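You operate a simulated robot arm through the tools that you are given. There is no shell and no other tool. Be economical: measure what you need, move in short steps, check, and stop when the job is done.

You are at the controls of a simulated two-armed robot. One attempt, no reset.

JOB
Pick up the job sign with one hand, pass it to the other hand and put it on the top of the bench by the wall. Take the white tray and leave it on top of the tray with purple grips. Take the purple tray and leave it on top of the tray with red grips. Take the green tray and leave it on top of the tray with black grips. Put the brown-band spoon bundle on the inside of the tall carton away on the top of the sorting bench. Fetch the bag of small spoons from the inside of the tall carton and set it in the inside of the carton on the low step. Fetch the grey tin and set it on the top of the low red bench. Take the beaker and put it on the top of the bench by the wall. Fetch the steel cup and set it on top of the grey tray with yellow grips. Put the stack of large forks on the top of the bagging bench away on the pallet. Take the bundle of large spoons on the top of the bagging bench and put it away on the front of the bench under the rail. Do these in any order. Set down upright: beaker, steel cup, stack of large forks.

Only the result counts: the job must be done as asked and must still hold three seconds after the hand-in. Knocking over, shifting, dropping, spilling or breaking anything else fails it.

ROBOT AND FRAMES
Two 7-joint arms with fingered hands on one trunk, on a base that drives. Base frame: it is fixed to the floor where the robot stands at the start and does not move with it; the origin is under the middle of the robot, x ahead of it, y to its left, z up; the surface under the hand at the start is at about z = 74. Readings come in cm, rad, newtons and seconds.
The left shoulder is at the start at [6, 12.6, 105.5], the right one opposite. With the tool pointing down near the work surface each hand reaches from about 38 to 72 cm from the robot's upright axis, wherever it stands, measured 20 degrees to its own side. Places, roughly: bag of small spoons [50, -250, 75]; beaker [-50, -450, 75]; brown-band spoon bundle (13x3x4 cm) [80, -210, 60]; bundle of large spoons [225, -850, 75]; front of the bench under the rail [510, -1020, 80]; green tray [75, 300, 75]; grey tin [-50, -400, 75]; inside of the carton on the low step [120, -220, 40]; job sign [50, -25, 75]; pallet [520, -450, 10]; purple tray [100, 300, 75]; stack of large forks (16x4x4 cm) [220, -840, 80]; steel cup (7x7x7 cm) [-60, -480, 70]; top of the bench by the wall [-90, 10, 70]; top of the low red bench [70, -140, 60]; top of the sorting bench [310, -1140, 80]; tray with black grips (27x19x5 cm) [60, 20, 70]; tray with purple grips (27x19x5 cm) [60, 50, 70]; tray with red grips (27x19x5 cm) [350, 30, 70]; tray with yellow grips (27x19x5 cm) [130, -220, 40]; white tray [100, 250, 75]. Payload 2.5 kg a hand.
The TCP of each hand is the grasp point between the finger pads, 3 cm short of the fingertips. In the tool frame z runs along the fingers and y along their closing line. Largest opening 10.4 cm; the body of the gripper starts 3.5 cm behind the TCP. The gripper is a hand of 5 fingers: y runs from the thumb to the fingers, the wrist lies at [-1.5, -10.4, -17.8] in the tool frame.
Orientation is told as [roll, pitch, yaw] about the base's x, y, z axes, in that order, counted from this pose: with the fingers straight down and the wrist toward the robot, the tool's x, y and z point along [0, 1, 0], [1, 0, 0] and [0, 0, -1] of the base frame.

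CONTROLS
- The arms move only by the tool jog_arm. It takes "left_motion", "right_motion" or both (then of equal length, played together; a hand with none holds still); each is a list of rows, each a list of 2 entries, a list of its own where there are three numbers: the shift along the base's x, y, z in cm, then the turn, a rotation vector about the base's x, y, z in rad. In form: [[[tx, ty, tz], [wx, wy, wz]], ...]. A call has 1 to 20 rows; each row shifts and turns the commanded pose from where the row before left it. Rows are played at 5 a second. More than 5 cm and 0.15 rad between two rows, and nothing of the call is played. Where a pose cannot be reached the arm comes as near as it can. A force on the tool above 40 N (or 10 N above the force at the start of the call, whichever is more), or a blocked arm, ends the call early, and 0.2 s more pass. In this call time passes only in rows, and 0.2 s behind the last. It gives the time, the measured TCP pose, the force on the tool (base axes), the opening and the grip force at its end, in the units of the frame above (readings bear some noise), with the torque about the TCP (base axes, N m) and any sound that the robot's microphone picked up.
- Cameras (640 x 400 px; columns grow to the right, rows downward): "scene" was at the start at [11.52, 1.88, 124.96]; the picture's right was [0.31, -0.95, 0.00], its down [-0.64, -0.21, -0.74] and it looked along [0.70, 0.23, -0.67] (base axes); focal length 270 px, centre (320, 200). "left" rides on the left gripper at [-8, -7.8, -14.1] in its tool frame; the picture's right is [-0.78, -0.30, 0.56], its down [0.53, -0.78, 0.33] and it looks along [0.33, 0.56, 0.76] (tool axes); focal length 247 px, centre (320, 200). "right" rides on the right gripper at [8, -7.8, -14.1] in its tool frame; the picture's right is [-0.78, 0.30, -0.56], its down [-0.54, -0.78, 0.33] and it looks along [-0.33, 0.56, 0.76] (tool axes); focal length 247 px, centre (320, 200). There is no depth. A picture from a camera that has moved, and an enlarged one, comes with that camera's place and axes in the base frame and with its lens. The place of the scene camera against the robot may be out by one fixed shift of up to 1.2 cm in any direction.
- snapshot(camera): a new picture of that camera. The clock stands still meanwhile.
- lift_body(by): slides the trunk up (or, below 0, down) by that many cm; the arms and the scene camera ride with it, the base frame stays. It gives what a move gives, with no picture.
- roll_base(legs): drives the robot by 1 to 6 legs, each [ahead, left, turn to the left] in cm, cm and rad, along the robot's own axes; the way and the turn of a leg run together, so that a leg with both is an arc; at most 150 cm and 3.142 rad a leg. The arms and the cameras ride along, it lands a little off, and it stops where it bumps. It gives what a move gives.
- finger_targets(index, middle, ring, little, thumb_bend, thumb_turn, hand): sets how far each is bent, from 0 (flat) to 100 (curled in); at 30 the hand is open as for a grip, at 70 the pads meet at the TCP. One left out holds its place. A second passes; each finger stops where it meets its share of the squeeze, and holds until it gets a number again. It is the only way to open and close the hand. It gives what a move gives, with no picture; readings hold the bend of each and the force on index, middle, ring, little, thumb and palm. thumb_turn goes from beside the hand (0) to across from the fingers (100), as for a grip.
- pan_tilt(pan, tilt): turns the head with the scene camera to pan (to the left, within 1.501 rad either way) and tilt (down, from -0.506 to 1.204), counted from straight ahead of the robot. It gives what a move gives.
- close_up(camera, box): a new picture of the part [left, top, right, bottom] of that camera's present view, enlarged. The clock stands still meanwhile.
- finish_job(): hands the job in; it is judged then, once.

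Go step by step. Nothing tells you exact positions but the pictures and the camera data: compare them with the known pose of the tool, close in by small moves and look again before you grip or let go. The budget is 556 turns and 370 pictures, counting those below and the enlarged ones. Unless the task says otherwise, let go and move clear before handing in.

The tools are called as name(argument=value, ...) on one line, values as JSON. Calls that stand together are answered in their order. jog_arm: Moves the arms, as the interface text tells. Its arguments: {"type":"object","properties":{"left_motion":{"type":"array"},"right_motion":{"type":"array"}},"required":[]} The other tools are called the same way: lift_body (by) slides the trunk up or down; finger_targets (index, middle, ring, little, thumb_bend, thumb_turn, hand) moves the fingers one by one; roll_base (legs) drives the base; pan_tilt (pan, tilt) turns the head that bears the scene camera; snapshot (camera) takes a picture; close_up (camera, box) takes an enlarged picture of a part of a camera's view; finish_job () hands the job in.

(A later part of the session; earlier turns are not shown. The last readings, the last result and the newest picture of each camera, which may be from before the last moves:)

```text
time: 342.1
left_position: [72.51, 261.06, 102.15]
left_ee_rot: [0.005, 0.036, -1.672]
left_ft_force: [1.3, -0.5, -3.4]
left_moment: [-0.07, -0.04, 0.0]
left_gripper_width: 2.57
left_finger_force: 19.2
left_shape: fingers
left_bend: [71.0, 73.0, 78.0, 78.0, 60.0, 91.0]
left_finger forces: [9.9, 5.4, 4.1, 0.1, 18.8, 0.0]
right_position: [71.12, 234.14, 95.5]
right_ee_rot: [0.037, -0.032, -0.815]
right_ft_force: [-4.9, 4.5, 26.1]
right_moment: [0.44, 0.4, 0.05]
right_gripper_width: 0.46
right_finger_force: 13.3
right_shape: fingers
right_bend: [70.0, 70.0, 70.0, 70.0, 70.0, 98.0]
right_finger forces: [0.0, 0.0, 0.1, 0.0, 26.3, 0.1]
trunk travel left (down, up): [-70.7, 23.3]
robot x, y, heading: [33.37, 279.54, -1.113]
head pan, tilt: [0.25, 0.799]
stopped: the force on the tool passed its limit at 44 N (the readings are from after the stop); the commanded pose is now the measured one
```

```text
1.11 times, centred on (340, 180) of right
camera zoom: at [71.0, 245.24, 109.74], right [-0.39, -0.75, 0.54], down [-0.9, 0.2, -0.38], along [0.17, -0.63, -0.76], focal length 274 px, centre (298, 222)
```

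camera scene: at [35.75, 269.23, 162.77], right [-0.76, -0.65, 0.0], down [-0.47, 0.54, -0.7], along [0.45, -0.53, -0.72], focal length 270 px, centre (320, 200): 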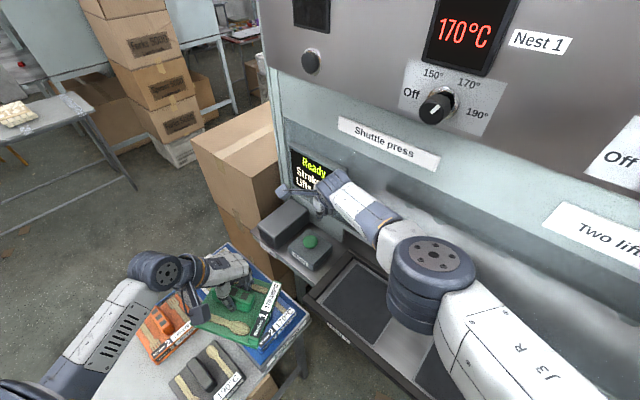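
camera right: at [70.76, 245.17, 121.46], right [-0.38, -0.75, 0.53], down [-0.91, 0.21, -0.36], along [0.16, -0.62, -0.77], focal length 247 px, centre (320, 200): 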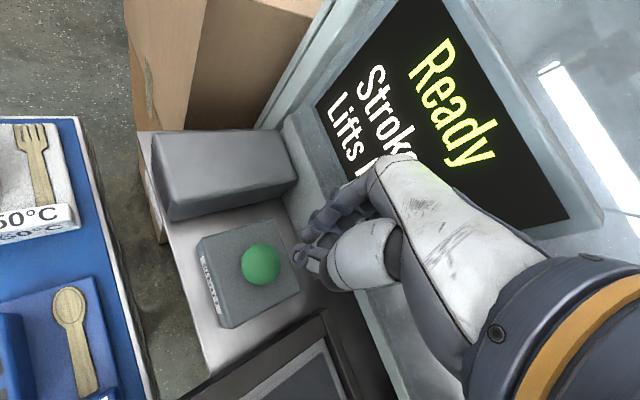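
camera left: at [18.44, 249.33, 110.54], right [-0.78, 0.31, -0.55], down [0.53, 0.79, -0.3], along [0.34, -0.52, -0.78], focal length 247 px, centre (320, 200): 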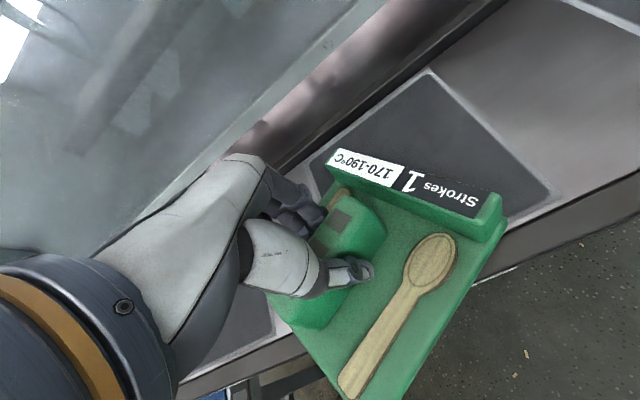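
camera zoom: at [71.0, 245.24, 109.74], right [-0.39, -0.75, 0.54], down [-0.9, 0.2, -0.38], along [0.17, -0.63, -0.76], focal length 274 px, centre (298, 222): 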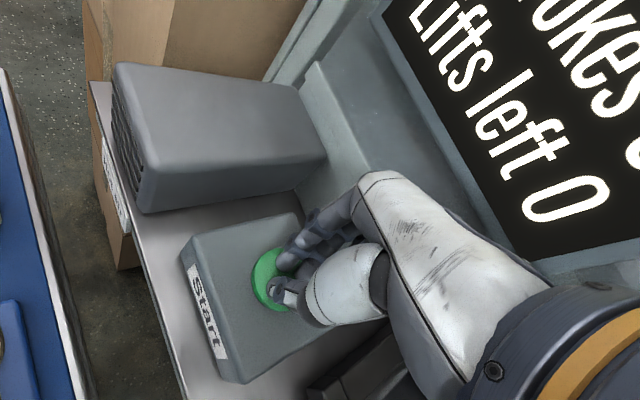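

Clicked. I'll rise and read the display.

lift_body(by=10)

snapshot(camera="scene")

```text
time: 343.4
left_position: [72.54, 260.99, 112.1]
left_ee_rot: [0.006, 0.036, -1.669]
left_ft_force: [0.5, 0.4, -3.3]
left_moment: [-0.03, -0.01, -0.03]
left_gripper_width: 2.57
left_finger_force: 19.1
left_shape: fingers
left_bend: [71.0, 73.0, 78.0, 78.0, 60.0, 91.0]
left_finger forces: [9.8, 5.4, 4.0, 0.0, 18.9, 0.0]
right_position: [70.93, 233.97, 105.02]
right_ee_rot: [0.035, -0.021, -0.818]
right_ft_force: [0.5, -0.5, -0.6]
right_moment: [-0.03, -0.02, 0.03]
right_gripper_width: 0.11
right_finger_force: 0.0
right_shape: fingers
right_bend: [70.0, 70.0, 70.0, 70.0, 70.0, 98.0]
right_finger forces: [0.0, 0.0, 0.0, 0.0, 0.0, 0.1]
trunk travel left (down, up): [-80.7, 13.3]
robot x, y, heading: [33.09, 280.07, -1.111]
head pan, tilt: [0.25, 0.799]
```

```text
251 pictures are left
camera scene: at [40.0, 269.4, 160.15], right [-0.76, -0.65, 0.0], down [-0.47, 0.54, -0.7], along [0.45, -0.53, -0.72], focal length 270 px, centre (320, 200)
```

scene: 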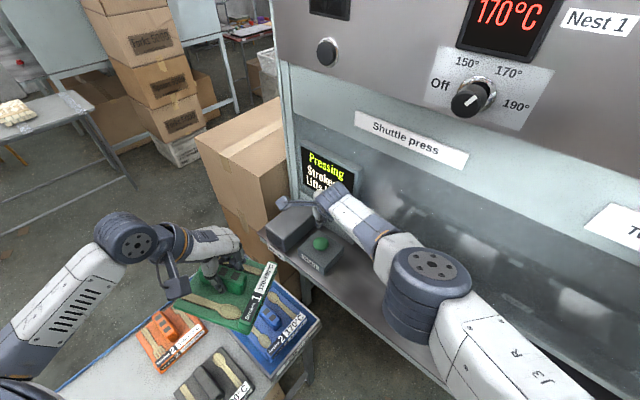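

It's pressing. I'll back away from the press and check the display again.

roll_base(legs=[[-28, 0, 0]])

snapshot(camera="scene")

```text
time: 345.3
left_position: [60.26, 285.61, 112.13]
left_ee_rot: [0.006, 0.037, -1.676]
left_ft_force: [0.2, -1.3, -2.2]
left_moment: [-0.02, -0.05, 0.02]
left_gripper_width: 2.53
left_finger_force: 18.6
left_shape: fingers
left_bend: [71.0, 73.0, 78.0, 78.0, 60.0, 91.0]
left_finger forces: [9.7, 5.4, 4.0, 0.1, 18.8, 0.0]
right_position: [58.49, 258.65, 105.06]
right_ee_rot: [0.036, -0.02, -0.825]
right_ft_force: [-0.4, -0.8, -0.3]
right_moment: [0.0, 0.03, 0.01]
right_gripper_width: 0.11
right_finger_force: 0.0
right_shape: fingers
right_bend: [70.0, 70.0, 70.0, 70.0, 70.0, 98.0]
right_finger forces: [0.1, 0.1, 0.1, 0.0, 0.0, 0.0]
trunk travel left (down, up): [-80.7, 13.3]
robot x, y, heading: [21.14, 304.56, -1.118]
head pan, tilt: [0.25, 0.799]
```

```text
250 pictures are left
camera scene: at [27.77, 294.14, 160.16], right [-0.76, -0.65, 0.0], down [-0.46, 0.55, -0.7], along [0.45, -0.53, -0.72], focal length 270 px, centre (320, 200)
```

scene: 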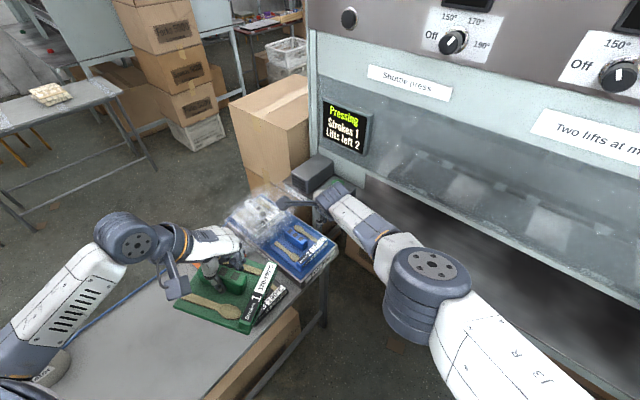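

Stroke 1 done, 2 lifts left. Now around the bench end to its east side for the white tray.

roll_base(legs=[[0, 0, 1.118], [0, 54, 0], [130, 0, 0], [0, 0, -1.57]])

pan_tilt(pan=-0.5, tilt=0.6)

snapshot(camera="scene")

```text
time: 361.2
left_position: [178.55, 321.1, 112.17]
left_ee_rot: [0.006, 0.037, -2.147]
left_ft_force: [0.0, -1.1, -2.4]
left_moment: [-0.02, -0.06, 0.0]
left_gripper_width: 2.54
left_finger_force: 18.2
left_shape: fingers
left_bend: [71.0, 73.0, 78.0, 78.0, 60.0, 91.0]
left_finger forces: [9.4, 5.5, 3.7, 0.0, 18.4, 0.1]
right_position: [164.8, 297.87, 105.05]
right_ee_rot: [0.035, -0.021, -1.295]
right_ft_force: [0.0, -0.6, -0.1]
right_moment: [-0.02, 0.01, 0.02]
right_gripper_width: 0.08
right_finger_force: 0.0
right_shape: fingers
right_bend: [70.0, 70.0, 70.0, 70.0, 70.0, 98.0]
right_finger forces: [0.0, 0.0, 0.1, 0.1, 0.0, 0.1]
trunk travel left (down, up): [-80.7, 13.3]
robot x, y, heading: [152.28, 355.58, -1.586]
head pan, tilt: [0.25, 0.799]
```

```text
time: 362.3
left_position: [178.57, 321.08, 112.16]
left_ee_rot: [0.006, 0.037, -2.147]
left_ft_force: [-0.3, 0.6, -3.2]
left_moment: [-0.05, -0.04, 0.0]
left_gripper_width: 2.55
left_finger_force: 18.5
left_shape: fingers
left_bend: [71.0, 73.0, 78.0, 78.0, 60.0, 91.0]
left_finger forces: [9.4, 5.6, 3.7, 0.0, 18.4, 0.0]
right_position: [164.77, 297.83, 105.07]
right_ee_rot: [0.034, -0.022, -1.295]
right_ft_force: [0.4, 0.3, 0.0]
right_moment: [-0.02, 0.02, 0.02]
right_gripper_width: 0.08
right_finger_force: 0.0
right_shape: fingers
right_bend: [70.0, 70.0, 70.0, 70.0, 70.0, 98.0]
right_finger forces: [0.1, 0.0, 0.0, 0.0, 0.0, 0.0]
trunk travel left (down, up): [-80.7, 13.3]
robot x, y, heading: [152.09, 355.87, -1.584]
head pan, tilt: [-0.499, 0.6]
```

```text
249 pictures are left
camera scene: at [147.52, 343.38, 161.85], right [-0.87, 0.49, 0.0], down [0.28, 0.49, -0.82], along [-0.41, -0.72, -0.57], focal length 270 px, centre (320, 200)
```

scene: 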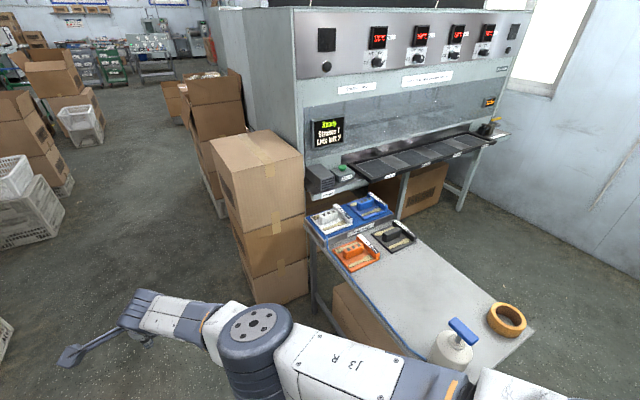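

The press is ready again. I'll tuck the right hand into the posture that worked for the purple tray (in front, turned +1.18), moving the green tray further left first.

jog_arm(left_motion=[[[3.5, 0, 1], [0, 0, -0.05]], [[3.5, 0, 1], [0, 0, -0.05]], [[3.5, 0, 1], [0, 0, -0.05]], [[0, 0, 0], [0, 0, 0]], [[0, 0, 0], [0, 0, 0]], [[0, 0, 0], [0, 0, 0]], [[0, 0, 0], [0, 0, 0]], [[0, 0, 0], [0, 0, 0]], [[0, 0, 0], [0, 0, 0]]], right_motion=[[[0, 0, 2], [0, 0, 0]], [[0, 0, 2], [0, 0, 0.1]], [[0, 2, 0], [0, 0, 0.12]], [[0, 2.5, 0], [0, 0, 0.12]], [[0, 2.5, 0], [0, 0, 0.12]], [[0, 2.5, 0], [0, 0, 0.12]], [[0, 2.5, 0], [0, 0, 0.12]], [[0, 2.5, 0], [0, 0, 0.12]], [[0, 2, 0], [0, 0, 0.07]]])

close_up(camera="scene", box=[290, 170, 450, 280])

```text
time: 364.3
left_position: [188.94, 320.92, 115.06]
left_ee_rot: [0.007, 0.036, -2.297]
left_ft_force: [-0.5, 0.2, -3.1]
left_moment: [-0.06, -0.04, 0.01]
left_gripper_width: 2.51
left_finger_force: 18.8
left_shape: fingers
left_bend: [71.0, 73.0, 78.0, 78.0, 60.0, 91.0]
left_finger forces: [9.6, 5.6, 3.9, 0.1, 18.7, 0.0]
right_position: [164.67, 314.44, 109.23]
right_ee_rot: [0.035, -0.021, -0.404]
right_ft_force: [0.1, 1.0, -0.3]
right_moment: [0.01, 0.0, -0.02]
right_gripper_width: 0.06
right_finger_force: 0.1
right_shape: fingers
right_bend: [70.0, 70.0, 70.0, 70.0, 70.0, 98.0]
right_finger forces: [0.0, 0.0, 0.1, 0.0, 0.0, 0.1]
trunk travel left (down, up): [-80.7, 13.3]
robot x, y, heading: [152.15, 355.91, -1.585]
head pan, tilt: [-0.499, 0.6]
```

```text
3.64 times, centred on (370, 225) of scene
camera zoom: at [147.51, 343.4, 161.85], right [-0.87, 0.49, 0.0], down [0.28, 0.49, -0.83], along [-0.41, -0.72, -0.56], focal length 982 px, centre (138, 109)
```

zoom: 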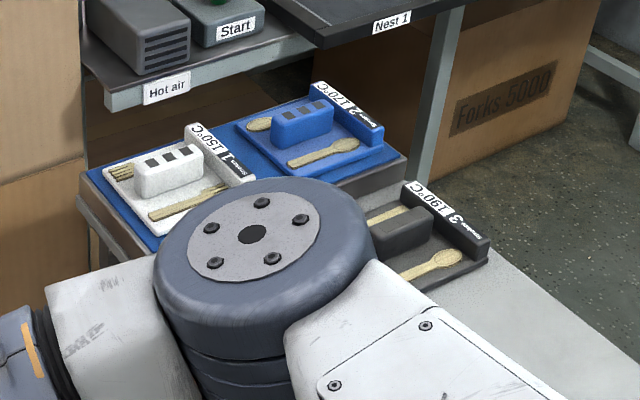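

Posture reached. Driving to the white tray on the east side.

roll_base(legs=[[66, 0, 0], [0, 0, -1.165], [22, 0, 0]])

pan_tilt(pan=0.0, tilt=1.1)

snapshot(camera="right")

snapshot(camera="scene")

```text
time: 372.1
left_position: [114.23, 234.07, 115.07]
left_ee_rot: [0.006, 0.035, 2.831]
left_ft_force: [0.2, 0.4, -3.3]
left_moment: [-0.03, 0.04, 0.03]
left_gripper_width: 2.5
left_finger_force: 19.1
left_shape: fingers
left_bend: [71.0, 73.0, 78.0, 78.0, 60.0, 91.0]
left_finger forces: [9.4, 5.7, 3.6, 0.0, 18.4, 0.0]
right_position: [98.5, 253.55, 109.21]
right_ee_rot: [0.035, -0.021, -1.56]
right_ft_force: [-0.4, -0.9, -0.4]
right_moment: [0.01, -0.02, 0.01]
right_gripper_width: 0.06
right_finger_force: 0.1
right_shape: fingers
right_bend: [70.0, 70.0, 70.0, 70.0, 70.0, 98.0]
right_finger forces: [0.0, 0.0, 0.1, 0.0, 0.0, 0.0]
trunk travel left (down, up): [-80.7, 13.3]
robot x, y, heading: [131.49, 281.57, -2.744]
head pan, tilt: [-0.499, 0.6]
```

```text
time: 373.1
left_position: [114.28, 234.02, 115.15]
left_ee_rot: [0.004, 0.037, 2.832]
left_ft_force: [0.3, 0.1, -4.0]
left_moment: [-0.04, 0.01, -0.03]
left_gripper_width: 2.52
left_finger_force: 18.2
left_shape: fingers
left_bend: [71.0, 73.0, 78.0, 78.0, 60.0, 91.0]
left_finger forces: [9.2, 5.8, 3.6, 0.1, 18.4, 0.0]
right_position: [98.44, 253.68, 109.09]
right_ee_rot: [0.034, -0.02, -1.559]
right_ft_force: [1.5, 0.1, -0.3]
right_moment: [-0.01, 0.02, -0.02]
right_gripper_width: 0.06
right_finger_force: 0.0
right_shape: fingers
right_bend: [70.0, 70.0, 70.0, 70.0, 70.0, 98.0]
right_finger forces: [0.0, 0.0, 0.0, 0.1, 0.1, 0.1]
trunk travel left (down, up): [-80.7, 13.3]
robot x, y, heading: [131.23, 281.95, -2.745]
head pan, tilt: [0.0, 1.1]
```

```text
247 pictures are left
camera right: at [105.88, 261.77, 123.4], right [-0.79, -0.29, 0.54], down [-0.53, 0.76, -0.37], along [-0.3, -0.58, -0.76], focal length 247 px, centre (320, 200)
```

right: 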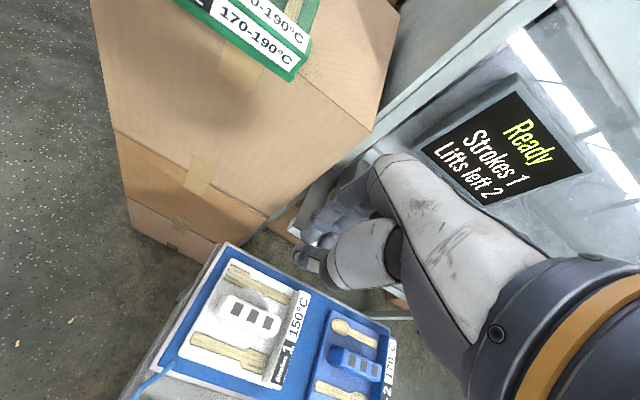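

```text
246 pictures are left
camera scene: at [121.28, 276.97, 157.99], right [-0.39, 0.92, 0.0], down [0.82, 0.35, -0.45], along [-0.42, -0.18, -0.89], focal length 270 px, centre (320, 200)
```

scene: 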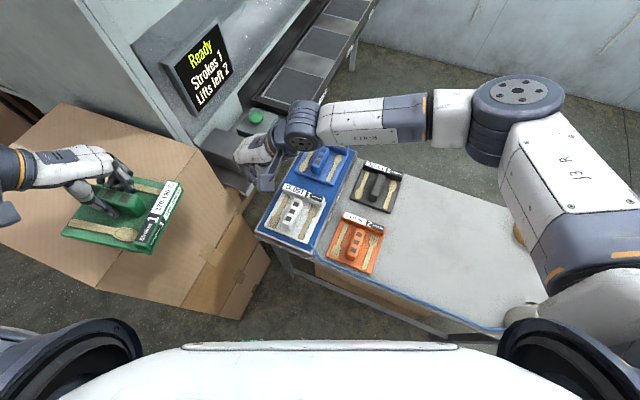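

White ridge is at about [94, 256.4]. The green tray hangs over the carton stack, so I'll move it up and toward +x first, then shift the base and open the right hand.

jog_arm(left_motion=[[[1, 0, 4], [0, 0, 0]], [[2, 0, 4], [0, 0, 0]], [[3, 0, 3], [0, 0, 0]], [[3, 0, 3], [0, 0, 0]], [[3, 0, 3], [0, 0, -0.1]], [[3, 0, 2], [0, 0, -0.1]], [[3, 0, 2], [0, 0, -0.1]]])

finger_targets(hand="right", index=47, middle=47, ring=47, little=47, thumb_bend=47)

roll_base(legs=[[3, -4.2, 0]])

snapshot(camera="scene")

```text
time: 374.7
left_position: [131.58, 234.71, 135.4]
left_ee_rot: [0.009, 0.036, 2.531]
left_ft_force: [0.5, 0.1, -2.6]
left_moment: [-0.05, 0.05, -0.05]
left_gripper_width: 2.5
left_finger_force: 18.6
left_shape: fingers
left_bend: [71.0, 73.0, 78.0, 78.0, 60.0, 91.0]
left_finger forces: [9.3, 5.8, 3.5, 0.0, 18.3, 0.0]
left hand out of reach, approached as far as the arm can: row 7
right_position: [98.48, 253.58, 109.13]
right_ee_rot: [0.035, -0.022, -1.559]
right_ft_force: [0.3, -0.7, -0.5]
right_moment: [0.01, 0.02, -0.04]
right_gripper_width: 0.08
right_finger_force: 0.1
right_shape: fingers
right_bend: [70.0, 70.0, 70.0, 70.0, 70.0, 98.0]
right_finger forces: [0.0, 0.1, 0.0, 0.0, 0.1, 0.0]
trunk travel left (down, up): [-80.7, 13.3]
robot x, y, heading: [131.41, 281.54, -2.742]
head pan, tilt: [0.0, 1.1]
```

```text
time: 375.7
left_position: [131.5, 234.73, 135.26]
left_ee_rot: [0.007, 0.036, 2.534]
left_ft_force: [0.2, 0.5, -3.7]
left_moment: [-0.04, 0.02, 0.0]
left_gripper_width: 2.54
left_finger_force: 18.2
left_shape: fingers
left_bend: [71.0, 73.0, 78.0, 78.0, 60.0, 91.0]
left_finger forces: [9.3, 5.8, 3.5, 0.1, 18.4, 0.0]
right_position: [98.54, 253.63, 109.17]
right_ee_rot: [0.036, -0.021, -1.557]
right_ft_force: [0.5, -0.4, -0.1]
right_moment: [0.0, -0.03, -0.03]
right_gripper_width: 5.96
right_finger_force: 0.1
right_shape: fingers
right_bend: [47.0, 47.0, 47.0, 47.0, 47.0, 98.0]
right_finger forces: [0.0, 0.0, 0.0, 0.0, 0.1, 0.0]
trunk travel left (down, up): [-80.7, 13.3]
robot x, y, heading: [130.93, 281.82, -2.741]
head pan, tilt: [0.0, 1.1]
```

```text
time: 376.6
left_position: [127.19, 237.29, 135.23]
left_ee_rot: [0.005, 0.036, 2.536]
left_ft_force: [-1.4, 0.4, -3.3]
left_moment: [-0.02, 0.09, -0.02]
left_gripper_width: 2.53
left_finger_force: 18.5
left_shape: fingers
left_bend: [71.0, 73.0, 78.0, 78.0, 60.0, 91.0]
left_finger forces: [9.3, 5.7, 3.6, 0.1, 18.3, 0.0]
right_position: [94.0, 256.2, 109.18]
right_ee_rot: [0.037, -0.02, -1.556]
right_ft_force: [-0.1, 0.1, 0.0]
right_moment: [-0.03, 0.0, 0.0]
right_gripper_width: 5.93
right_finger_force: 0.2
right_shape: fingers
right_bend: [47.0, 47.0, 47.0, 47.0, 47.0, 98.0]
right_finger forces: [0.0, 0.0, 0.0, 0.1, 0.0, 0.0]
trunk travel left (down, up): [-80.7, 13.3]
robot x, y, heading: [126.77, 284.48, -2.742]
head pan, tilt: [0.0, 1.1]
```

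```text
245 pictures are left
camera scene: at [116.8, 279.66, 157.98], right [-0.39, 0.92, 0.0], down [0.82, 0.35, -0.45], along [-0.42, -0.18, -0.89], focal length 270 px, centre (320, 200)
```

scene: 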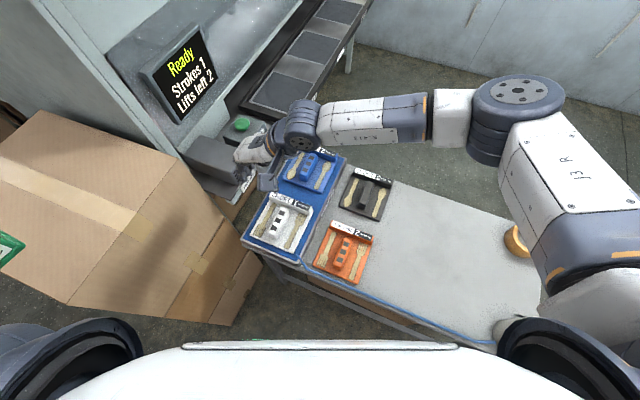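

Positioned at [94, 256.2]. Lowering the trunk 14 and checking.

lift_body(by=-14)

snapshot(camera="right")

snapshot(camera="scene")

```text
time: 378.3
left_position: [127.28, 237.09, 121.28]
left_ee_rot: [0.005, 0.036, 2.536]
left_ft_force: [0.3, -0.7, -2.6]
left_moment: [-0.02, 0.04, 0.0]
left_gripper_width: 2.52
left_finger_force: 18.1
left_shape: fingers
left_bend: [71.0, 73.0, 78.0, 78.0, 60.0, 91.0]
left_finger forces: [9.5, 5.7, 3.7, 0.0, 18.5, 0.0]
right_position: [94.01, 256.12, 95.22]
right_ee_rot: [0.036, -0.021, -1.556]
right_ft_force: [-0.6, 0.2, -0.5]
right_moment: [0.01, 0.0, -0.05]
right_gripper_width: 5.92
right_finger_force: 0.0
right_shape: fingers
right_bend: [47.0, 47.0, 47.0, 47.0, 47.0, 98.0]
right_finger forces: [0.0, 0.0, 0.0, 0.0, 0.0, 0.0]
trunk travel left (down, up): [-66.7, 27.3]
robot x, y, heading: [126.72, 284.27, -2.738]
head pan, tilt: [0.0, 1.1]
```

```text
244 pictures are left
camera right: at [101.53, 264.38, 109.42], right [-0.79, -0.3, 0.54], down [-0.53, 0.76, -0.37], along [-0.3, -0.58, -0.76], focal length 247 px, centre (320, 200)
```

right: 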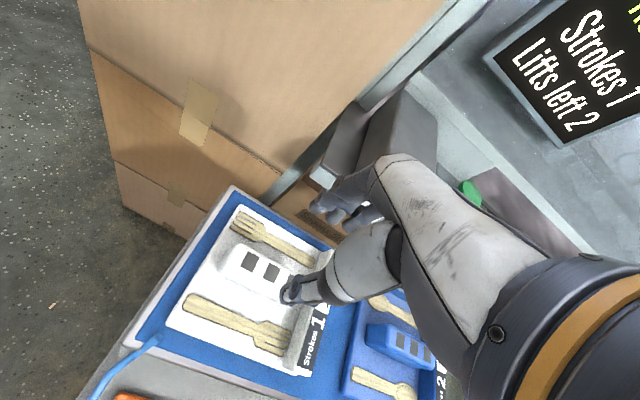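

```text
243 pictures are left
camera scene: at [116.9, 279.61, 143.99], right [-0.39, 0.92, 0.0], down [0.82, 0.35, -0.45], along [-0.42, -0.18, -0.89], focal length 270 px, centre (320, 200)
```

scene: 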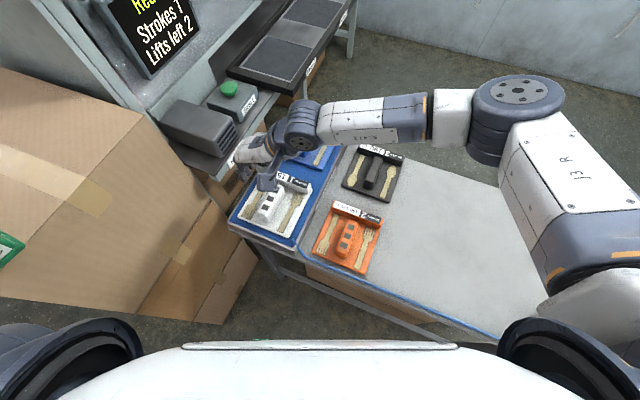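

Ridge centre y≈256.6, good. Checking what is below the green tray before lowering further.

snapshot(camera="left")

```text
242 pictures are left
camera left: at [137.71, 239.88, 135.58], right [0.7, 0.45, -0.55], down [0.34, -0.89, -0.3], along [-0.63, 0.02, -0.78], focal length 247 px, centre (320, 200)
```

left: 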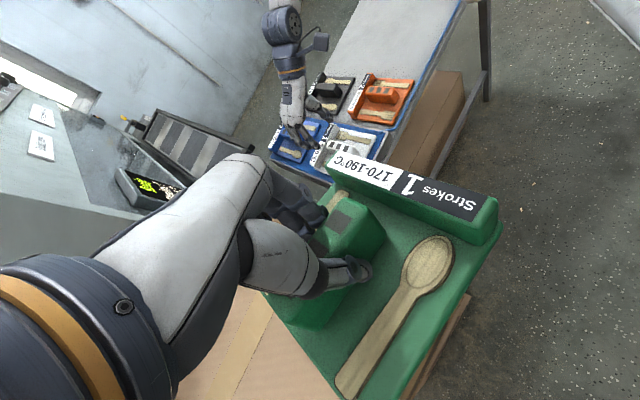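

Carton flaps lie close beneath; I'll raise the green tray 10 cm more with the left arm before lowering.

jog_arm(left_motion=[[[0, 1, 3], [0, 0, 0]], [[0, 1, 3], [0, 0, 0]], [[0, 1, 3], [0, 0, 0]], [[0, 1, 3], [0, 0, 0]]], right_motion=[[[0, 0.4, 0], [0, 0, 0]], [[0, 0, 0], [0, 0, 0]], [[0, 0, 0], [0, 0, 0]], [[0, 0, 0], [0, 0, 0]]])

lift_body(by=-7)

snapshot(camera="right")

```text
time: 379.3
left_position: [122.59, 243.69, 128.64]
left_ee_rot: [0.006, 0.036, 2.537]
left_ft_force: [-0.8, 0.2, -2.2]
left_moment: [-0.05, 0.07, -0.02]
left_gripper_width: 2.49
left_finger_force: 18.4
left_shape: fingers
left_bend: [71.0, 73.0, 78.0, 78.0, 60.0, 91.0]
left_finger forces: [9.5, 5.8, 3.6, 0.1, 18.5, 0.0]
left hand out of reach, approached as far as the arm can: row 1, 2, 3, 4
right_position: [94.1, 256.56, 95.13]
right_ee_rot: [0.035, -0.02, -1.557]
right_ft_force: [0.8, 0.1, 0.6]
right_moment: [0.0, 0.01, 0.0]
right_gripper_width: 5.94
right_finger_force: 0.0
right_shape: fingers
right_bend: [47.0, 47.0, 47.0, 47.0, 47.0, 98.0]
right_finger forces: [0.1, 0.0, 0.0, 0.1, 0.1, 0.0]
trunk travel left (down, up): [-66.7, 27.3]
robot x, y, heading: [126.98, 284.56, -2.741]
head pan, tilt: [0.0, 1.1]
```

```text
time: 380.4
left_position: [122.62, 243.71, 121.55]
left_ee_rot: [0.007, 0.035, 2.536]
left_ft_force: [-0.1, -0.1, -2.6]
left_moment: [-0.01, 0.06, 0.02]
left_gripper_width: 2.48
left_finger_force: 18.8
left_shape: fingers
left_bend: [71.0, 73.0, 78.0, 78.0, 60.0, 91.0]
left_finger forces: [9.5, 5.6, 3.6, 0.1, 18.3, 0.0]
right_position: [94.08, 256.65, 88.2]
right_ee_rot: [0.034, -0.02, -1.555]
right_ft_force: [0.1, 0.2, 0.8]
right_moment: [0.0, 0.0, -0.02]
right_gripper_width: 5.95
right_finger_force: 0.0
right_shape: fingers
right_bend: [47.0, 47.0, 47.0, 47.0, 47.0, 98.0]
right_finger forces: [0.0, 0.0, 0.0, 0.1, 0.0, 0.0]
trunk travel left (down, up): [-59.7, 34.3]
robot x, y, heading: [126.59, 284.51, -2.741]
head pan, tilt: [0.0, 1.1]
```

```text
241 pictures are left
camera right: at [101.56, 264.79, 102.39], right [-0.79, -0.3, 0.54], down [-0.53, 0.76, -0.37], along [-0.3, -0.58, -0.76], focal length 247 px, centre (320, 200)
```

right: 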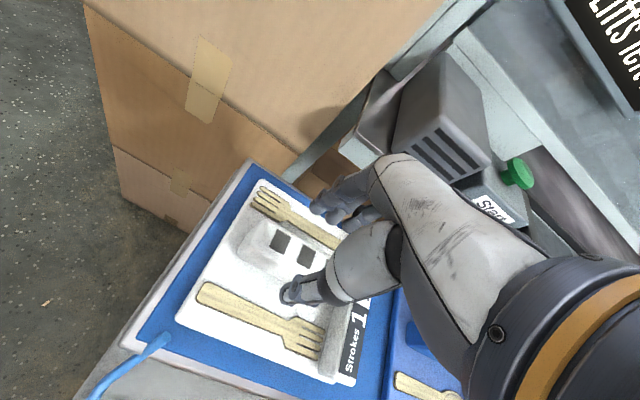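

By comparison with the purple grasp, I need about 3.7 cm more. Lowering and checking.

lift_body(by=-3.7)

snapshot(camera="right")

```text
time: 381.2
left_position: [122.64, 243.64, 117.7]
left_ee_rot: [0.007, 0.037, 2.536]
left_ft_force: [-0.2, -0.4, -3.3]
left_moment: [-0.02, 0.04, -0.02]
left_gripper_width: 2.49
left_finger_force: 18.6
left_shape: fingers
left_bend: [71.0, 73.0, 78.0, 78.0, 60.0, 91.0]
left_finger forces: [9.4, 5.6, 3.6, 0.1, 18.4, 0.0]
right_position: [94.06, 256.58, 84.4]
right_ee_rot: [0.036, -0.02, -1.556]
right_ft_force: [0.2, 0.2, -0.5]
right_moment: [-0.02, -0.02, 0.01]
right_gripper_width: 5.94
right_finger_force: 0.0
right_shape: fingers
right_bend: [47.0, 47.0, 47.0, 47.0, 47.0, 98.0]
right_finger forces: [0.0, 0.0, 0.1, 0.0, 0.0, 0.0]
trunk travel left (down, up): [-56.0, 38.0]
robot x, y, heading: [127.2, 284.33, -2.738]
head pan, tilt: [0.0, 1.1]
```

```text
240 pictures are left
camera right: at [101.56, 264.79, 98.68], right [-0.79, -0.3, 0.54], down [-0.53, 0.76, -0.37], along [-0.3, -0.58, -0.76], focal length 247 px, centre (320, 200)
```

right: 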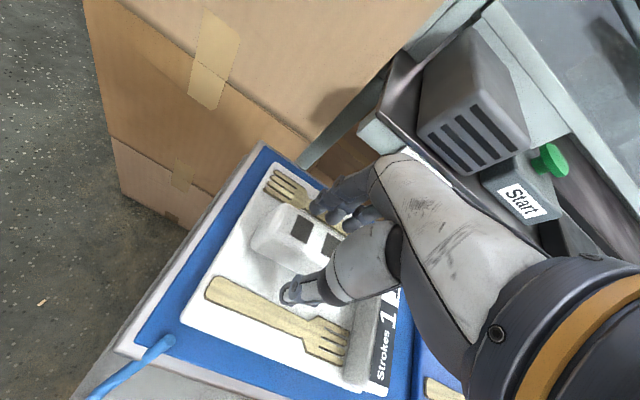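

Matches the earlier picture at 1.3 cm above grip height. Down 1.2 and close.

lift_body(by=-1.2)

finger_targets(hand="right", index=78, middle=78, ring=78, little=78, thumb_bend=78)

lift_body(by=4)

snapshot(camera="right")

```text
time: 381.8
left_position: [122.62, 243.63, 116.6]
left_ee_rot: [0.007, 0.036, 2.537]
left_ft_force: [0.2, 0.3, -4.0]
left_moment: [-0.03, 0.03, -0.01]
left_gripper_width: 2.51
left_finger_force: 18.8
left_shape: fingers
left_bend: [71.0, 73.0, 78.0, 78.0, 60.0, 91.0]
left_finger forces: [9.3, 5.7, 3.6, 0.1, 18.4, 0.0]
right_position: [94.08, 256.6, 83.17]
right_ee_rot: [0.035, -0.022, -1.558]
right_ft_force: [1.1, -0.5, 0.1]
right_moment: [0.01, -0.01, -0.01]
right_gripper_width: 5.96
right_finger_force: 0.0
right_shape: fingers
right_bend: [47.0, 47.0, 47.0, 47.0, 47.0, 98.0]
right_finger forces: [0.0, 0.0, 0.0, 0.0, 0.0, 0.0]
trunk travel left (down, up): [-54.8, 39.2]
robot x, y, heading: [127.02, 284.45, -2.738]
head pan, tilt: [0.0, 1.1]
```

```text
time: 382.8
left_position: [122.68, 243.74, 116.53]
left_ee_rot: [0.008, 0.036, 2.537]
left_ft_force: [0.1, 0.0, -3.3]
left_moment: [-0.03, 0.07, 0.0]
left_gripper_width: 2.5
left_finger_force: 18.5
left_shape: fingers
left_bend: [71.0, 73.0, 78.0, 78.0, 60.0, 91.0]
left_finger forces: [9.3, 5.7, 3.6, 0.1, 18.4, 0.1]
right_position: [94.13, 256.63, 83.28]
right_ee_rot: [0.035, -0.021, -1.557]
right_ft_force: [-0.6, -0.1, -0.3]
right_moment: [0.02, -0.02, 0.05]
right_gripper_width: 2.49
right_finger_force: 22.3
right_shape: fingers
right_bend: [63.0, 72.0, 76.0, 78.0, 60.0, 92.0]
right_finger forces: [10.1, 5.6, 6.2, 0.3, 22.0, 0.0]
trunk travel left (down, up): [-54.8, 39.2]
robot x, y, heading: [126.67, 284.31, -2.74]
head pan, tilt: [0.0, 1.1]
```

```text
time: 383.6
left_position: [122.67, 243.62, 120.53]
left_ee_rot: [0.006, 0.035, 2.536]
left_ft_force: [0.1, -0.1, -4.0]
left_moment: [-0.02, 0.08, 0.02]
left_gripper_width: 2.5
left_finger_force: 17.9
left_shape: fingers
left_bend: [71.0, 73.0, 78.0, 78.0, 60.0, 91.0]
left_finger forces: [9.4, 5.7, 3.7, 0.0, 18.4, 0.1]
right_position: [94.06, 256.62, 87.2]
right_ee_rot: [0.036, -0.02, -1.555]
right_ft_force: [-0.1, 0.4, -2.7]
right_moment: [-0.03, -0.06, -0.01]
right_gripper_width: 2.49
right_finger_force: 20.9
right_shape: fingers
right_bend: [63.0, 72.0, 76.0, 78.0, 60.0, 92.0]
right_finger forces: [10.5, 5.3, 5.5, 0.0, 21.5, 0.1]
trunk travel left (down, up): [-58.8, 35.2]
robot x, y, heading: [126.94, 284.49, -2.743]
head pan, tilt: [0.0, 1.1]
```

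```text
239 pictures are left
camera right: at [101.54, 264.77, 101.46], right [-0.79, -0.3, 0.53], down [-0.53, 0.76, -0.37], along [-0.3, -0.58, -0.76], focal length 247 px, centre (320, 200)
```

right: 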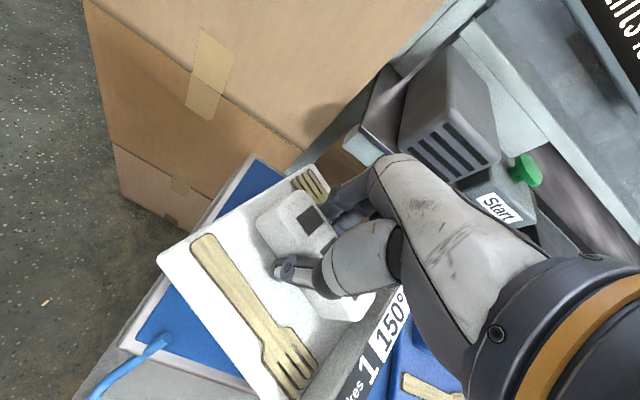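

White is up and level. Raising, backing off and heading south down the aisle with both trays.

lift_body(by=20)

roll_base(legs=[[-32, 0, 0], [0, 0, 1.17], [0, 42, 0], [120, 0, 0]])

pan_tilt(pan=0, tilt=0.5)

snapshot(camera="scene")

```text
time: 385.8
left_position: [122.63, 243.6, 140.67]
left_ee_rot: [0.008, 0.035, 2.535]
left_ft_force: [0.1, 0.5, -2.8]
left_moment: [-0.04, 0.02, -0.02]
left_gripper_width: 2.49
left_finger_force: 18.5
left_shape: fingers
left_bend: [71.0, 73.0, 78.0, 78.0, 60.0, 91.0]
left_finger forces: [9.5, 5.7, 3.6, 0.0, 18.4, 0.0]
right_position: [94.12, 256.59, 107.15]
right_ee_rot: [0.034, -0.022, -1.557]
right_ft_force: [0.2, -0.1, -2.0]
right_moment: [-0.09, -0.05, -0.02]
right_gripper_width: 2.5
right_finger_force: 20.9
right_shape: fingers
right_bend: [63.0, 72.0, 76.0, 78.0, 60.0, 92.0]
right_finger forces: [10.5, 5.3, 5.5, 0.0, 21.3, 0.0]
trunk travel left (down, up): [-78.8, 15.2]
robot x, y, heading: [126.88, 284.25, -2.74]
head pan, tilt: [0.0, 1.1]
```

```text
time: 398.6
left_position: [232.2, 156.66, 140.55]
left_ee_rot: [0.009, 0.035, -2.586]
left_ft_force: [-0.1, 0.5, -2.3]
left_moment: [-0.07, 0.0, 0.01]
left_gripper_width: 2.51
left_finger_force: 18.6
left_shape: fingers
left_bend: [71.0, 73.0, 78.0, 78.0, 60.0, 91.0]
left_finger forces: [9.5, 5.8, 3.5, 0.0, 18.5, 0.0]
right_position: [209.08, 135.68, 107.22]
right_ee_rot: [0.034, -0.02, -0.395]
right_ft_force: [0.7, -0.4, -3.5]
right_moment: [0.0, -0.09, -0.03]
right_gripper_width: 2.44
right_finger_force: 20.7
right_shape: fingers
right_bend: [63.0, 72.0, 76.0, 78.0, 61.0, 92.0]
right_finger forces: [10.2, 5.7, 5.1, 0.0, 20.9, 0.1]
trunk travel left (down, up): [-78.8, 15.2]
robot x, y, heading: [196.24, 176.67, -1.578]
head pan, tilt: [0.0, 1.1]
```

```text
time: 399.6
left_position: [232.21, 156.62, 140.66]
left_ee_rot: [0.007, 0.034, -2.587]
left_ft_force: [0.1, 0.1, -3.2]
left_moment: [-0.07, -0.05, -0.01]
left_gripper_width: 2.49
left_finger_force: 18.7
left_shape: fingers
left_bend: [71.0, 73.0, 78.0, 78.0, 60.0, 91.0]
left_finger forces: [9.4, 5.8, 3.5, 0.1, 18.4, 0.0]
right_position: [208.95, 135.74, 107.31]
right_ee_rot: [0.037, -0.022, -0.395]
right_ft_force: [0.1, -0.4, -4.4]
right_moment: [0.0, -0.08, 0.0]
right_gripper_width: 2.51
right_finger_force: 20.9
right_shape: fingers
right_bend: [63.0, 72.0, 76.0, 78.0, 61.0, 92.0]
right_finger forces: [10.2, 5.7, 5.1, 0.0, 20.9, 0.1]
trunk travel left (down, up): [-78.8, 15.2]
robot x, y, heading: [196.61, 176.76, -1.583]
head pan, tilt: [0.0, 0.499]
```

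```text
238 pictures are left
camera scene: at [196.09, 162.89, 160.84], right [-1.0, 0.01, 0.0], down [0.0, 0.48, -0.88], along [-0.01, -0.88, -0.48], focal length 270 px, centre (320, 200)
```

scene: 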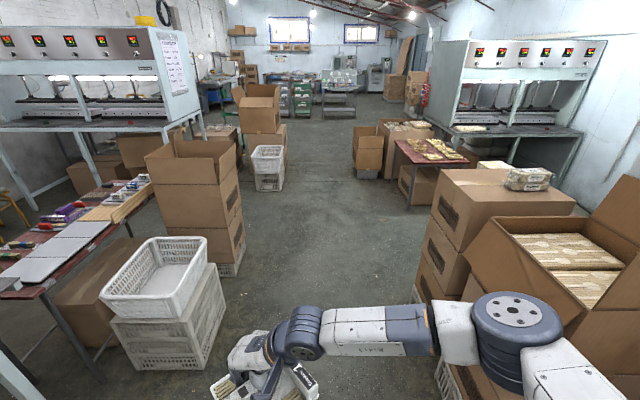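

The lane south is clear. Continuing down, then west along y≈-65, and up to the west side of the start table.

roll_base(legs=[[0, 6, 0], [121, 0, 0], [121, 0, 0], [0, 0, -1.56], [100, 0, 0], [100, 0, 0]])

snapshot(camera="scene")

```text
time: 425.2
left_position: [-18.0, -103.55, 140.62]
left_ee_rot: [0.007, 0.035, 2.165]
left_ft_force: [0.5, -0.6, -3.5]
left_moment: [-0.02, 0.05, 0.0]
left_gripper_width: 2.5
left_finger_force: 18.4
left_shape: fingers
left_bend: [71.0, 73.0, 78.0, 78.0, 60.0, 91.0]
left_finger forces: [9.4, 5.9, 3.5, 0.0, 18.5, 0.1]
right_position: [-39.86, -81.15, 107.19]
right_ee_rot: [0.035, -0.022, -1.93]
right_ft_force: [-0.1, -0.2, -3.0]
right_moment: [-0.08, -0.03, -0.01]
right_gripper_width: 2.47
right_finger_force: 20.7
right_shape: fingers
right_bend: [63.0, 72.0, 77.0, 78.0, 61.0, 92.0]
right_finger forces: [9.7, 5.8, 4.7, 0.0, 20.3, 0.1]
trunk travel left (down, up): [-78.8, 15.2]
robot x, y, heading: [0.74, -67.06, -3.11]
head pan, tilt: [0.0, 0.499]
```

```text
237 pictures are left
camera scene: at [-12.88, -68.27, 160.85], right [-0.03, 1.0, 0.0], down [0.48, 0.01, -0.88], along [-0.88, -0.03, -0.48], focal length 270 px, centre (320, 200)
```

scene: 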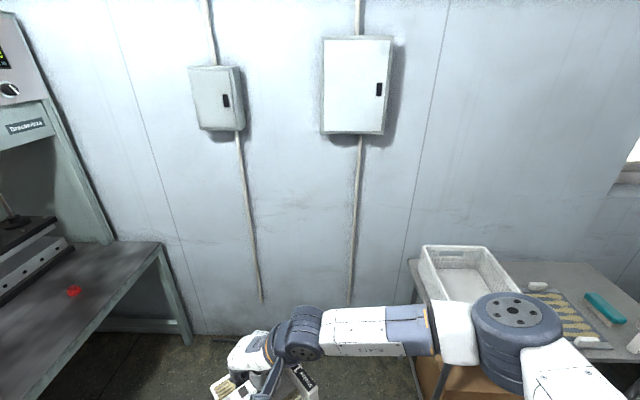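

I'm west-south of the table. I'll re-pose the arms here in free space: white tray toward my right, green tray forward-left and lower.

jog_arm(right_motion=[[[0, 3, 1], [0, 0, -0.06]], [[0, 3, 1], [0, 0, -0.06]], [[0, 3, 1], [0, 0, -0.08]], [[0, 3, 0], [0, 0, -0.08]], [[0, 3, 0], [0, 0, -0.08]], [[0, 3, 0], [0, 0, -0.08]], [[0, 3, 0], [0, 0, -0.08]], [[0, 3, 0], [0, 0, -0.08]]], left_motion=[[[-2, 0, 0], [0, 0, 0]], [[-2, 0, 0], [0, 0, 0]], [[-2.5, 0.5, -2], [0, 0, 0]], [[-2.5, 0.5, -3], [0, 0, 0.05]], [[-2.5, 1, -3], [0, 0, 0.05]], [[-2.5, 1, -3], [0, 0, 0.05]], [[-2.5, 1, -3], [0, 0, 0.05]], [[-2.5, 1, -3], [0, 0, 0.05]]])

pan_tilt(pan=0, tilt=0.9)

snapshot(camera="scene")

```text
time: 427.0
left_position: [-37.22, -98.48, 123.41]
left_ee_rot: [0.009, 0.034, 2.416]
left_ft_force: [0.0, 0.3, -2.7]
left_moment: [-0.01, 0.07, -0.01]
left_gripper_width: 2.52
left_finger_force: 18.4
left_shape: fingers
left_bend: [71.0, 73.0, 77.0, 78.0, 60.0, 91.0]
left_finger forces: [9.3, 5.8, 3.6, 0.0, 18.6, 0.1]
right_position: [-39.78, -57.25, 110.15]
right_ee_rot: [0.036, -0.02, -2.529]
right_ft_force: [-0.6, 0.7, -2.5]
right_moment: [-0.12, 0.03, 0.01]
right_gripper_width: 2.48
right_finger_force: 20.6
right_shape: fingers
right_bend: [63.0, 72.0, 77.0, 78.0, 61.0, 92.0]
right_finger forces: [9.7, 6.0, 4.7, 0.0, 20.3, 0.0]
trunk travel left (down, up): [-78.8, 15.2]
robot x, y, heading: [0.72, -67.28, -3.11]
head pan, tilt: [0.0, 0.499]
```

```text
time: 427.9
left_position: [-37.18, -98.51, 123.45]
left_ee_rot: [0.008, 0.034, 2.413]
left_ft_force: [-0.3, -0.8, -2.7]
left_moment: [-0.05, 0.06, -0.03]
left_gripper_width: 2.54
left_finger_force: 18.8
left_shape: fingers
left_bend: [71.0, 73.0, 77.0, 78.0, 60.0, 91.0]
left_finger forces: [9.3, 5.7, 3.6, 0.0, 18.5, 0.1]
right_position: [-39.86, -57.27, 110.19]
right_ee_rot: [0.037, -0.021, -2.529]
right_ft_force: [0.5, 1.0, -2.6]
right_moment: [-0.06, 0.03, 0.02]
right_gripper_width: 2.46
right_finger_force: 20.1
right_shape: fingers
right_bend: [63.0, 72.0, 77.0, 78.0, 61.0, 92.0]
right_finger forces: [9.7, 6.0, 4.7, 0.0, 20.3, 0.1]
trunk travel left (down, up): [-78.8, 15.2]
robot x, y, heading: [0.82, -67.07, -3.112]
head pan, tilt: [0.0, 0.901]
```

```text
236 pictures are left
camera scene: at [-11.33, -68.2, 157.47], right [-0.03, 1.0, 0.0], down [0.78, 0.02, -0.62], along [-0.62, -0.02, -0.78], focal length 270 px, centre (320, 200)
```

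scene: 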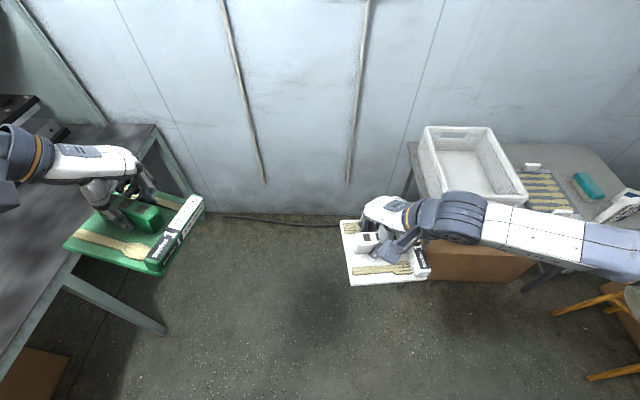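

Both trays hang level, side by side. Turning left to face the table (+x) and strafing to y≈-11 for the green one.

roll_base(legs=[[0, 0, 1.56], [0, 0, 1.55], [0, 55, 0]])

pan_tilt(pan=0.3, tilt=0.9)

snapshot(camera="scene")

snapshot(camera="left")

```text
time: 438.5
left_position: [42.61, 15.07, 123.39]
left_ee_rot: [0.008, 0.034, -0.793]
left_ft_force: [-0.1, -0.8, -3.3]
left_moment: [0.04, -0.03, -0.03]
left_gripper_width: 2.5
left_finger_force: 18.1
left_shape: fingers
left_bend: [71.0, 73.0, 77.0, 78.0, 60.0, 91.0]
left_finger forces: [9.0, 5.7, 3.4, 0.1, 18.0, 0.1]
right_position: [42.53, -26.37, 110.29]
right_ee_rot: [0.033, -0.02, 0.547]
right_ft_force: [0.3, -0.3, -2.4]
right_moment: [0.09, 0.01, 0.02]
right_gripper_width: 2.43
right_finger_force: 18.8
right_shape: fingers
right_bend: [63.0, 72.0, 77.0, 78.0, 61.0, 92.0]
right_finger forces: [9.2, 5.6, 4.1, 0.1, 19.0, 0.1]
trunk travel left (down, up): [-78.8, 15.2]
robot x, y, heading: [2.76, -13.81, -0.035]
head pan, tilt: [0.0, 0.901]
```

```text
time: 439.3
left_position: [42.46, 14.91, 123.4]
left_ee_rot: [0.007, 0.036, -0.792]
left_ft_force: [0.4, -0.3, -3.0]
left_moment: [0.05, -0.06, 0.06]
left_gripper_width: 2.47
left_finger_force: 17.9
left_shape: fingers
left_bend: [71.0, 73.0, 77.0, 78.0, 60.0, 91.0]
left_finger forces: [9.0, 5.7, 3.4, 0.1, 17.9, 0.0]
right_position: [42.54, -26.31, 110.26]
right_ee_rot: [0.035, -0.021, 0.549]
right_ft_force: [-0.3, -0.4, -3.0]
right_moment: [0.07, -0.03, -0.03]
right_gripper_width: 2.42
right_finger_force: 18.6
right_shape: fingers
right_bend: [63.0, 72.0, 77.0, 78.0, 61.0, 92.0]
right_finger forces: [9.3, 5.6, 4.2, 0.0, 19.0, 0.0]
trunk travel left (down, up): [-78.8, 15.2]
robot x, y, heading: [2.7, -13.94, -0.036]
head pan, tilt: [0.3, 0.901]
```

```text
235 pictures are left
camera scene: at [13.75, -12.66, 157.47], right [0.26, -0.97, 0.0], down [-0.76, -0.2, -0.62], along [0.6, 0.16, -0.78], focal length 270 px, centre (320, 200)
```

scene: 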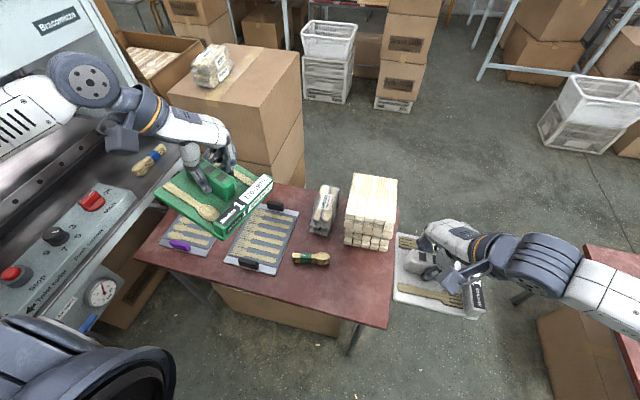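

```text
234 pictures are left
camera left: at [31.65, 14.51, 137.71], right [-0.77, -0.32, -0.55], down [-0.17, 0.94, -0.3], along [0.61, -0.14, -0.78], focal length 247 px, centre (320, 200)
```

left: 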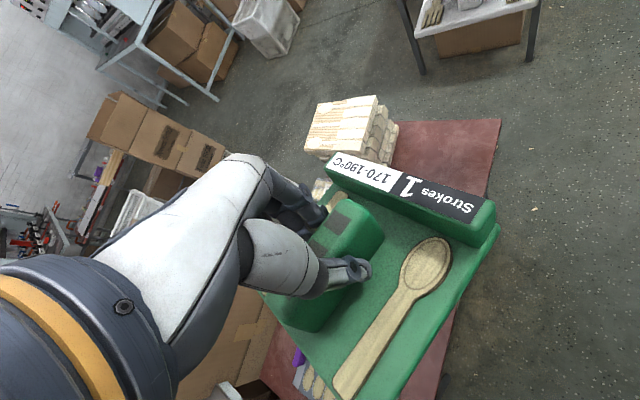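

Black-grip tray: centre about [57.7, 20.4], long axis along x. I'll swing the white tray out past the table's right end, rotate the green one +0.34 to align, and drive forward 14.

jog_arm(right_motion=[[[0, -3.5, 0], [0, 0, -0.05]], [[0, -3.5, 0], [0, 0, -0.05]], [[0, -3.5, 0], [0, 0, -0.05]], [[-1, -3.5, 0], [0, 0, -0.05]], [[-1, -3.5, 0], [0, 0, -0.05]], [[-1, -3.5, 0], [0, 0, -0.05]]], left_motion=[[[0, 0, 0], [0, 0, 0.06]], [[0, 0, 0], [0, 0, 0.06]], [[0, 0, 0], [0, 0, 0.06]], [[0, 0, 0], [0, 0, 0.06]], [[0, 0, 0], [0, 0, 0.06]], [[0, 0, 0], [0, 0, 0.04]]])

roll_base(legs=[[14, 4, 0]])

snapshot(camera="scene")

```text
time: 440.7
left_position: [42.55, 14.94, 123.54]
left_ee_rot: [0.009, 0.036, -0.451]
left_ft_force: [-0.8, 0.3, -2.3]
left_moment: [0.05, -0.05, -0.03]
left_gripper_width: 2.47
left_finger_force: 18.1
left_shape: fingers
left_bend: [71.0, 73.0, 77.0, 78.0, 60.0, 91.0]
left_finger forces: [9.0, 5.7, 3.5, 0.0, 17.9, 0.0]
right_position: [39.52, -47.46, 110.36]
right_ee_rot: [0.035, -0.023, 0.25]
right_ft_force: [-0.5, -0.5, -2.8]
right_moment: [0.08, -0.05, -0.01]
right_gripper_width: 2.41
right_finger_force: 19.2
right_shape: fingers
right_bend: [63.0, 72.0, 77.0, 78.0, 61.0, 92.0]
right_finger forces: [9.2, 5.7, 4.2, 0.1, 19.4, 0.1]
trunk travel left (down, up): [-78.8, 15.2]
robot x, y, heading: [2.62, -13.83, -0.039]
head pan, tilt: [0.3, 0.901]
```

```text
time: 442.0
left_position: [56.21, 18.52, 123.48]
left_ee_rot: [0.006, 0.034, -0.449]
left_ft_force: [-0.6, -0.1, -3.1]
left_moment: [0.02, -0.03, 0.02]
left_gripper_width: 2.48
left_finger_force: 18.4
left_shape: fingers
left_bend: [71.0, 73.0, 77.0, 78.0, 60.0, 91.0]
left_finger forces: [9.0, 5.7, 3.4, 0.1, 17.9, 0.0]
right_position: [53.48, -43.76, 110.22]
right_ee_rot: [0.034, -0.018, 0.25]
right_ft_force: [-0.4, -0.1, -3.4]
right_moment: [0.1, -0.06, 0.02]
right_gripper_width: 2.45
right_finger_force: 19.7
right_shape: fingers
right_bend: [63.0, 72.0, 77.0, 78.0, 61.0, 92.0]
right_finger forces: [9.3, 5.6, 4.3, 0.0, 19.3, 0.0]
trunk travel left (down, up): [-78.8, 15.2]
robot x, y, heading: [16.45, -10.0, -0.038]
head pan, tilt: [0.3, 0.901]
```

```text
233 pictures are left
camera scene: at [27.52, -9.11, 157.46], right [0.26, -0.96, 0.0], down [-0.76, -0.21, -0.62], along [0.6, 0.16, -0.78], focal length 270 px, centre (320, 200)
```

scene: 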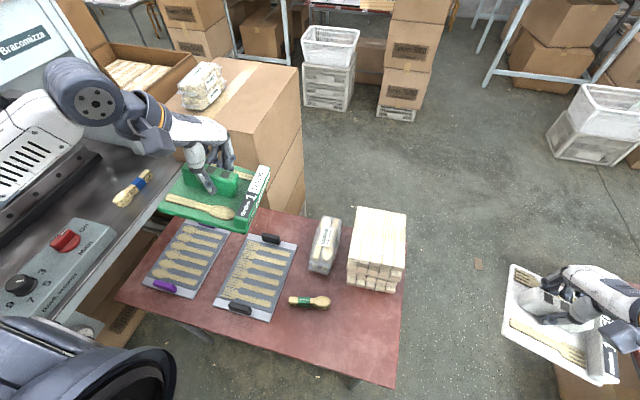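

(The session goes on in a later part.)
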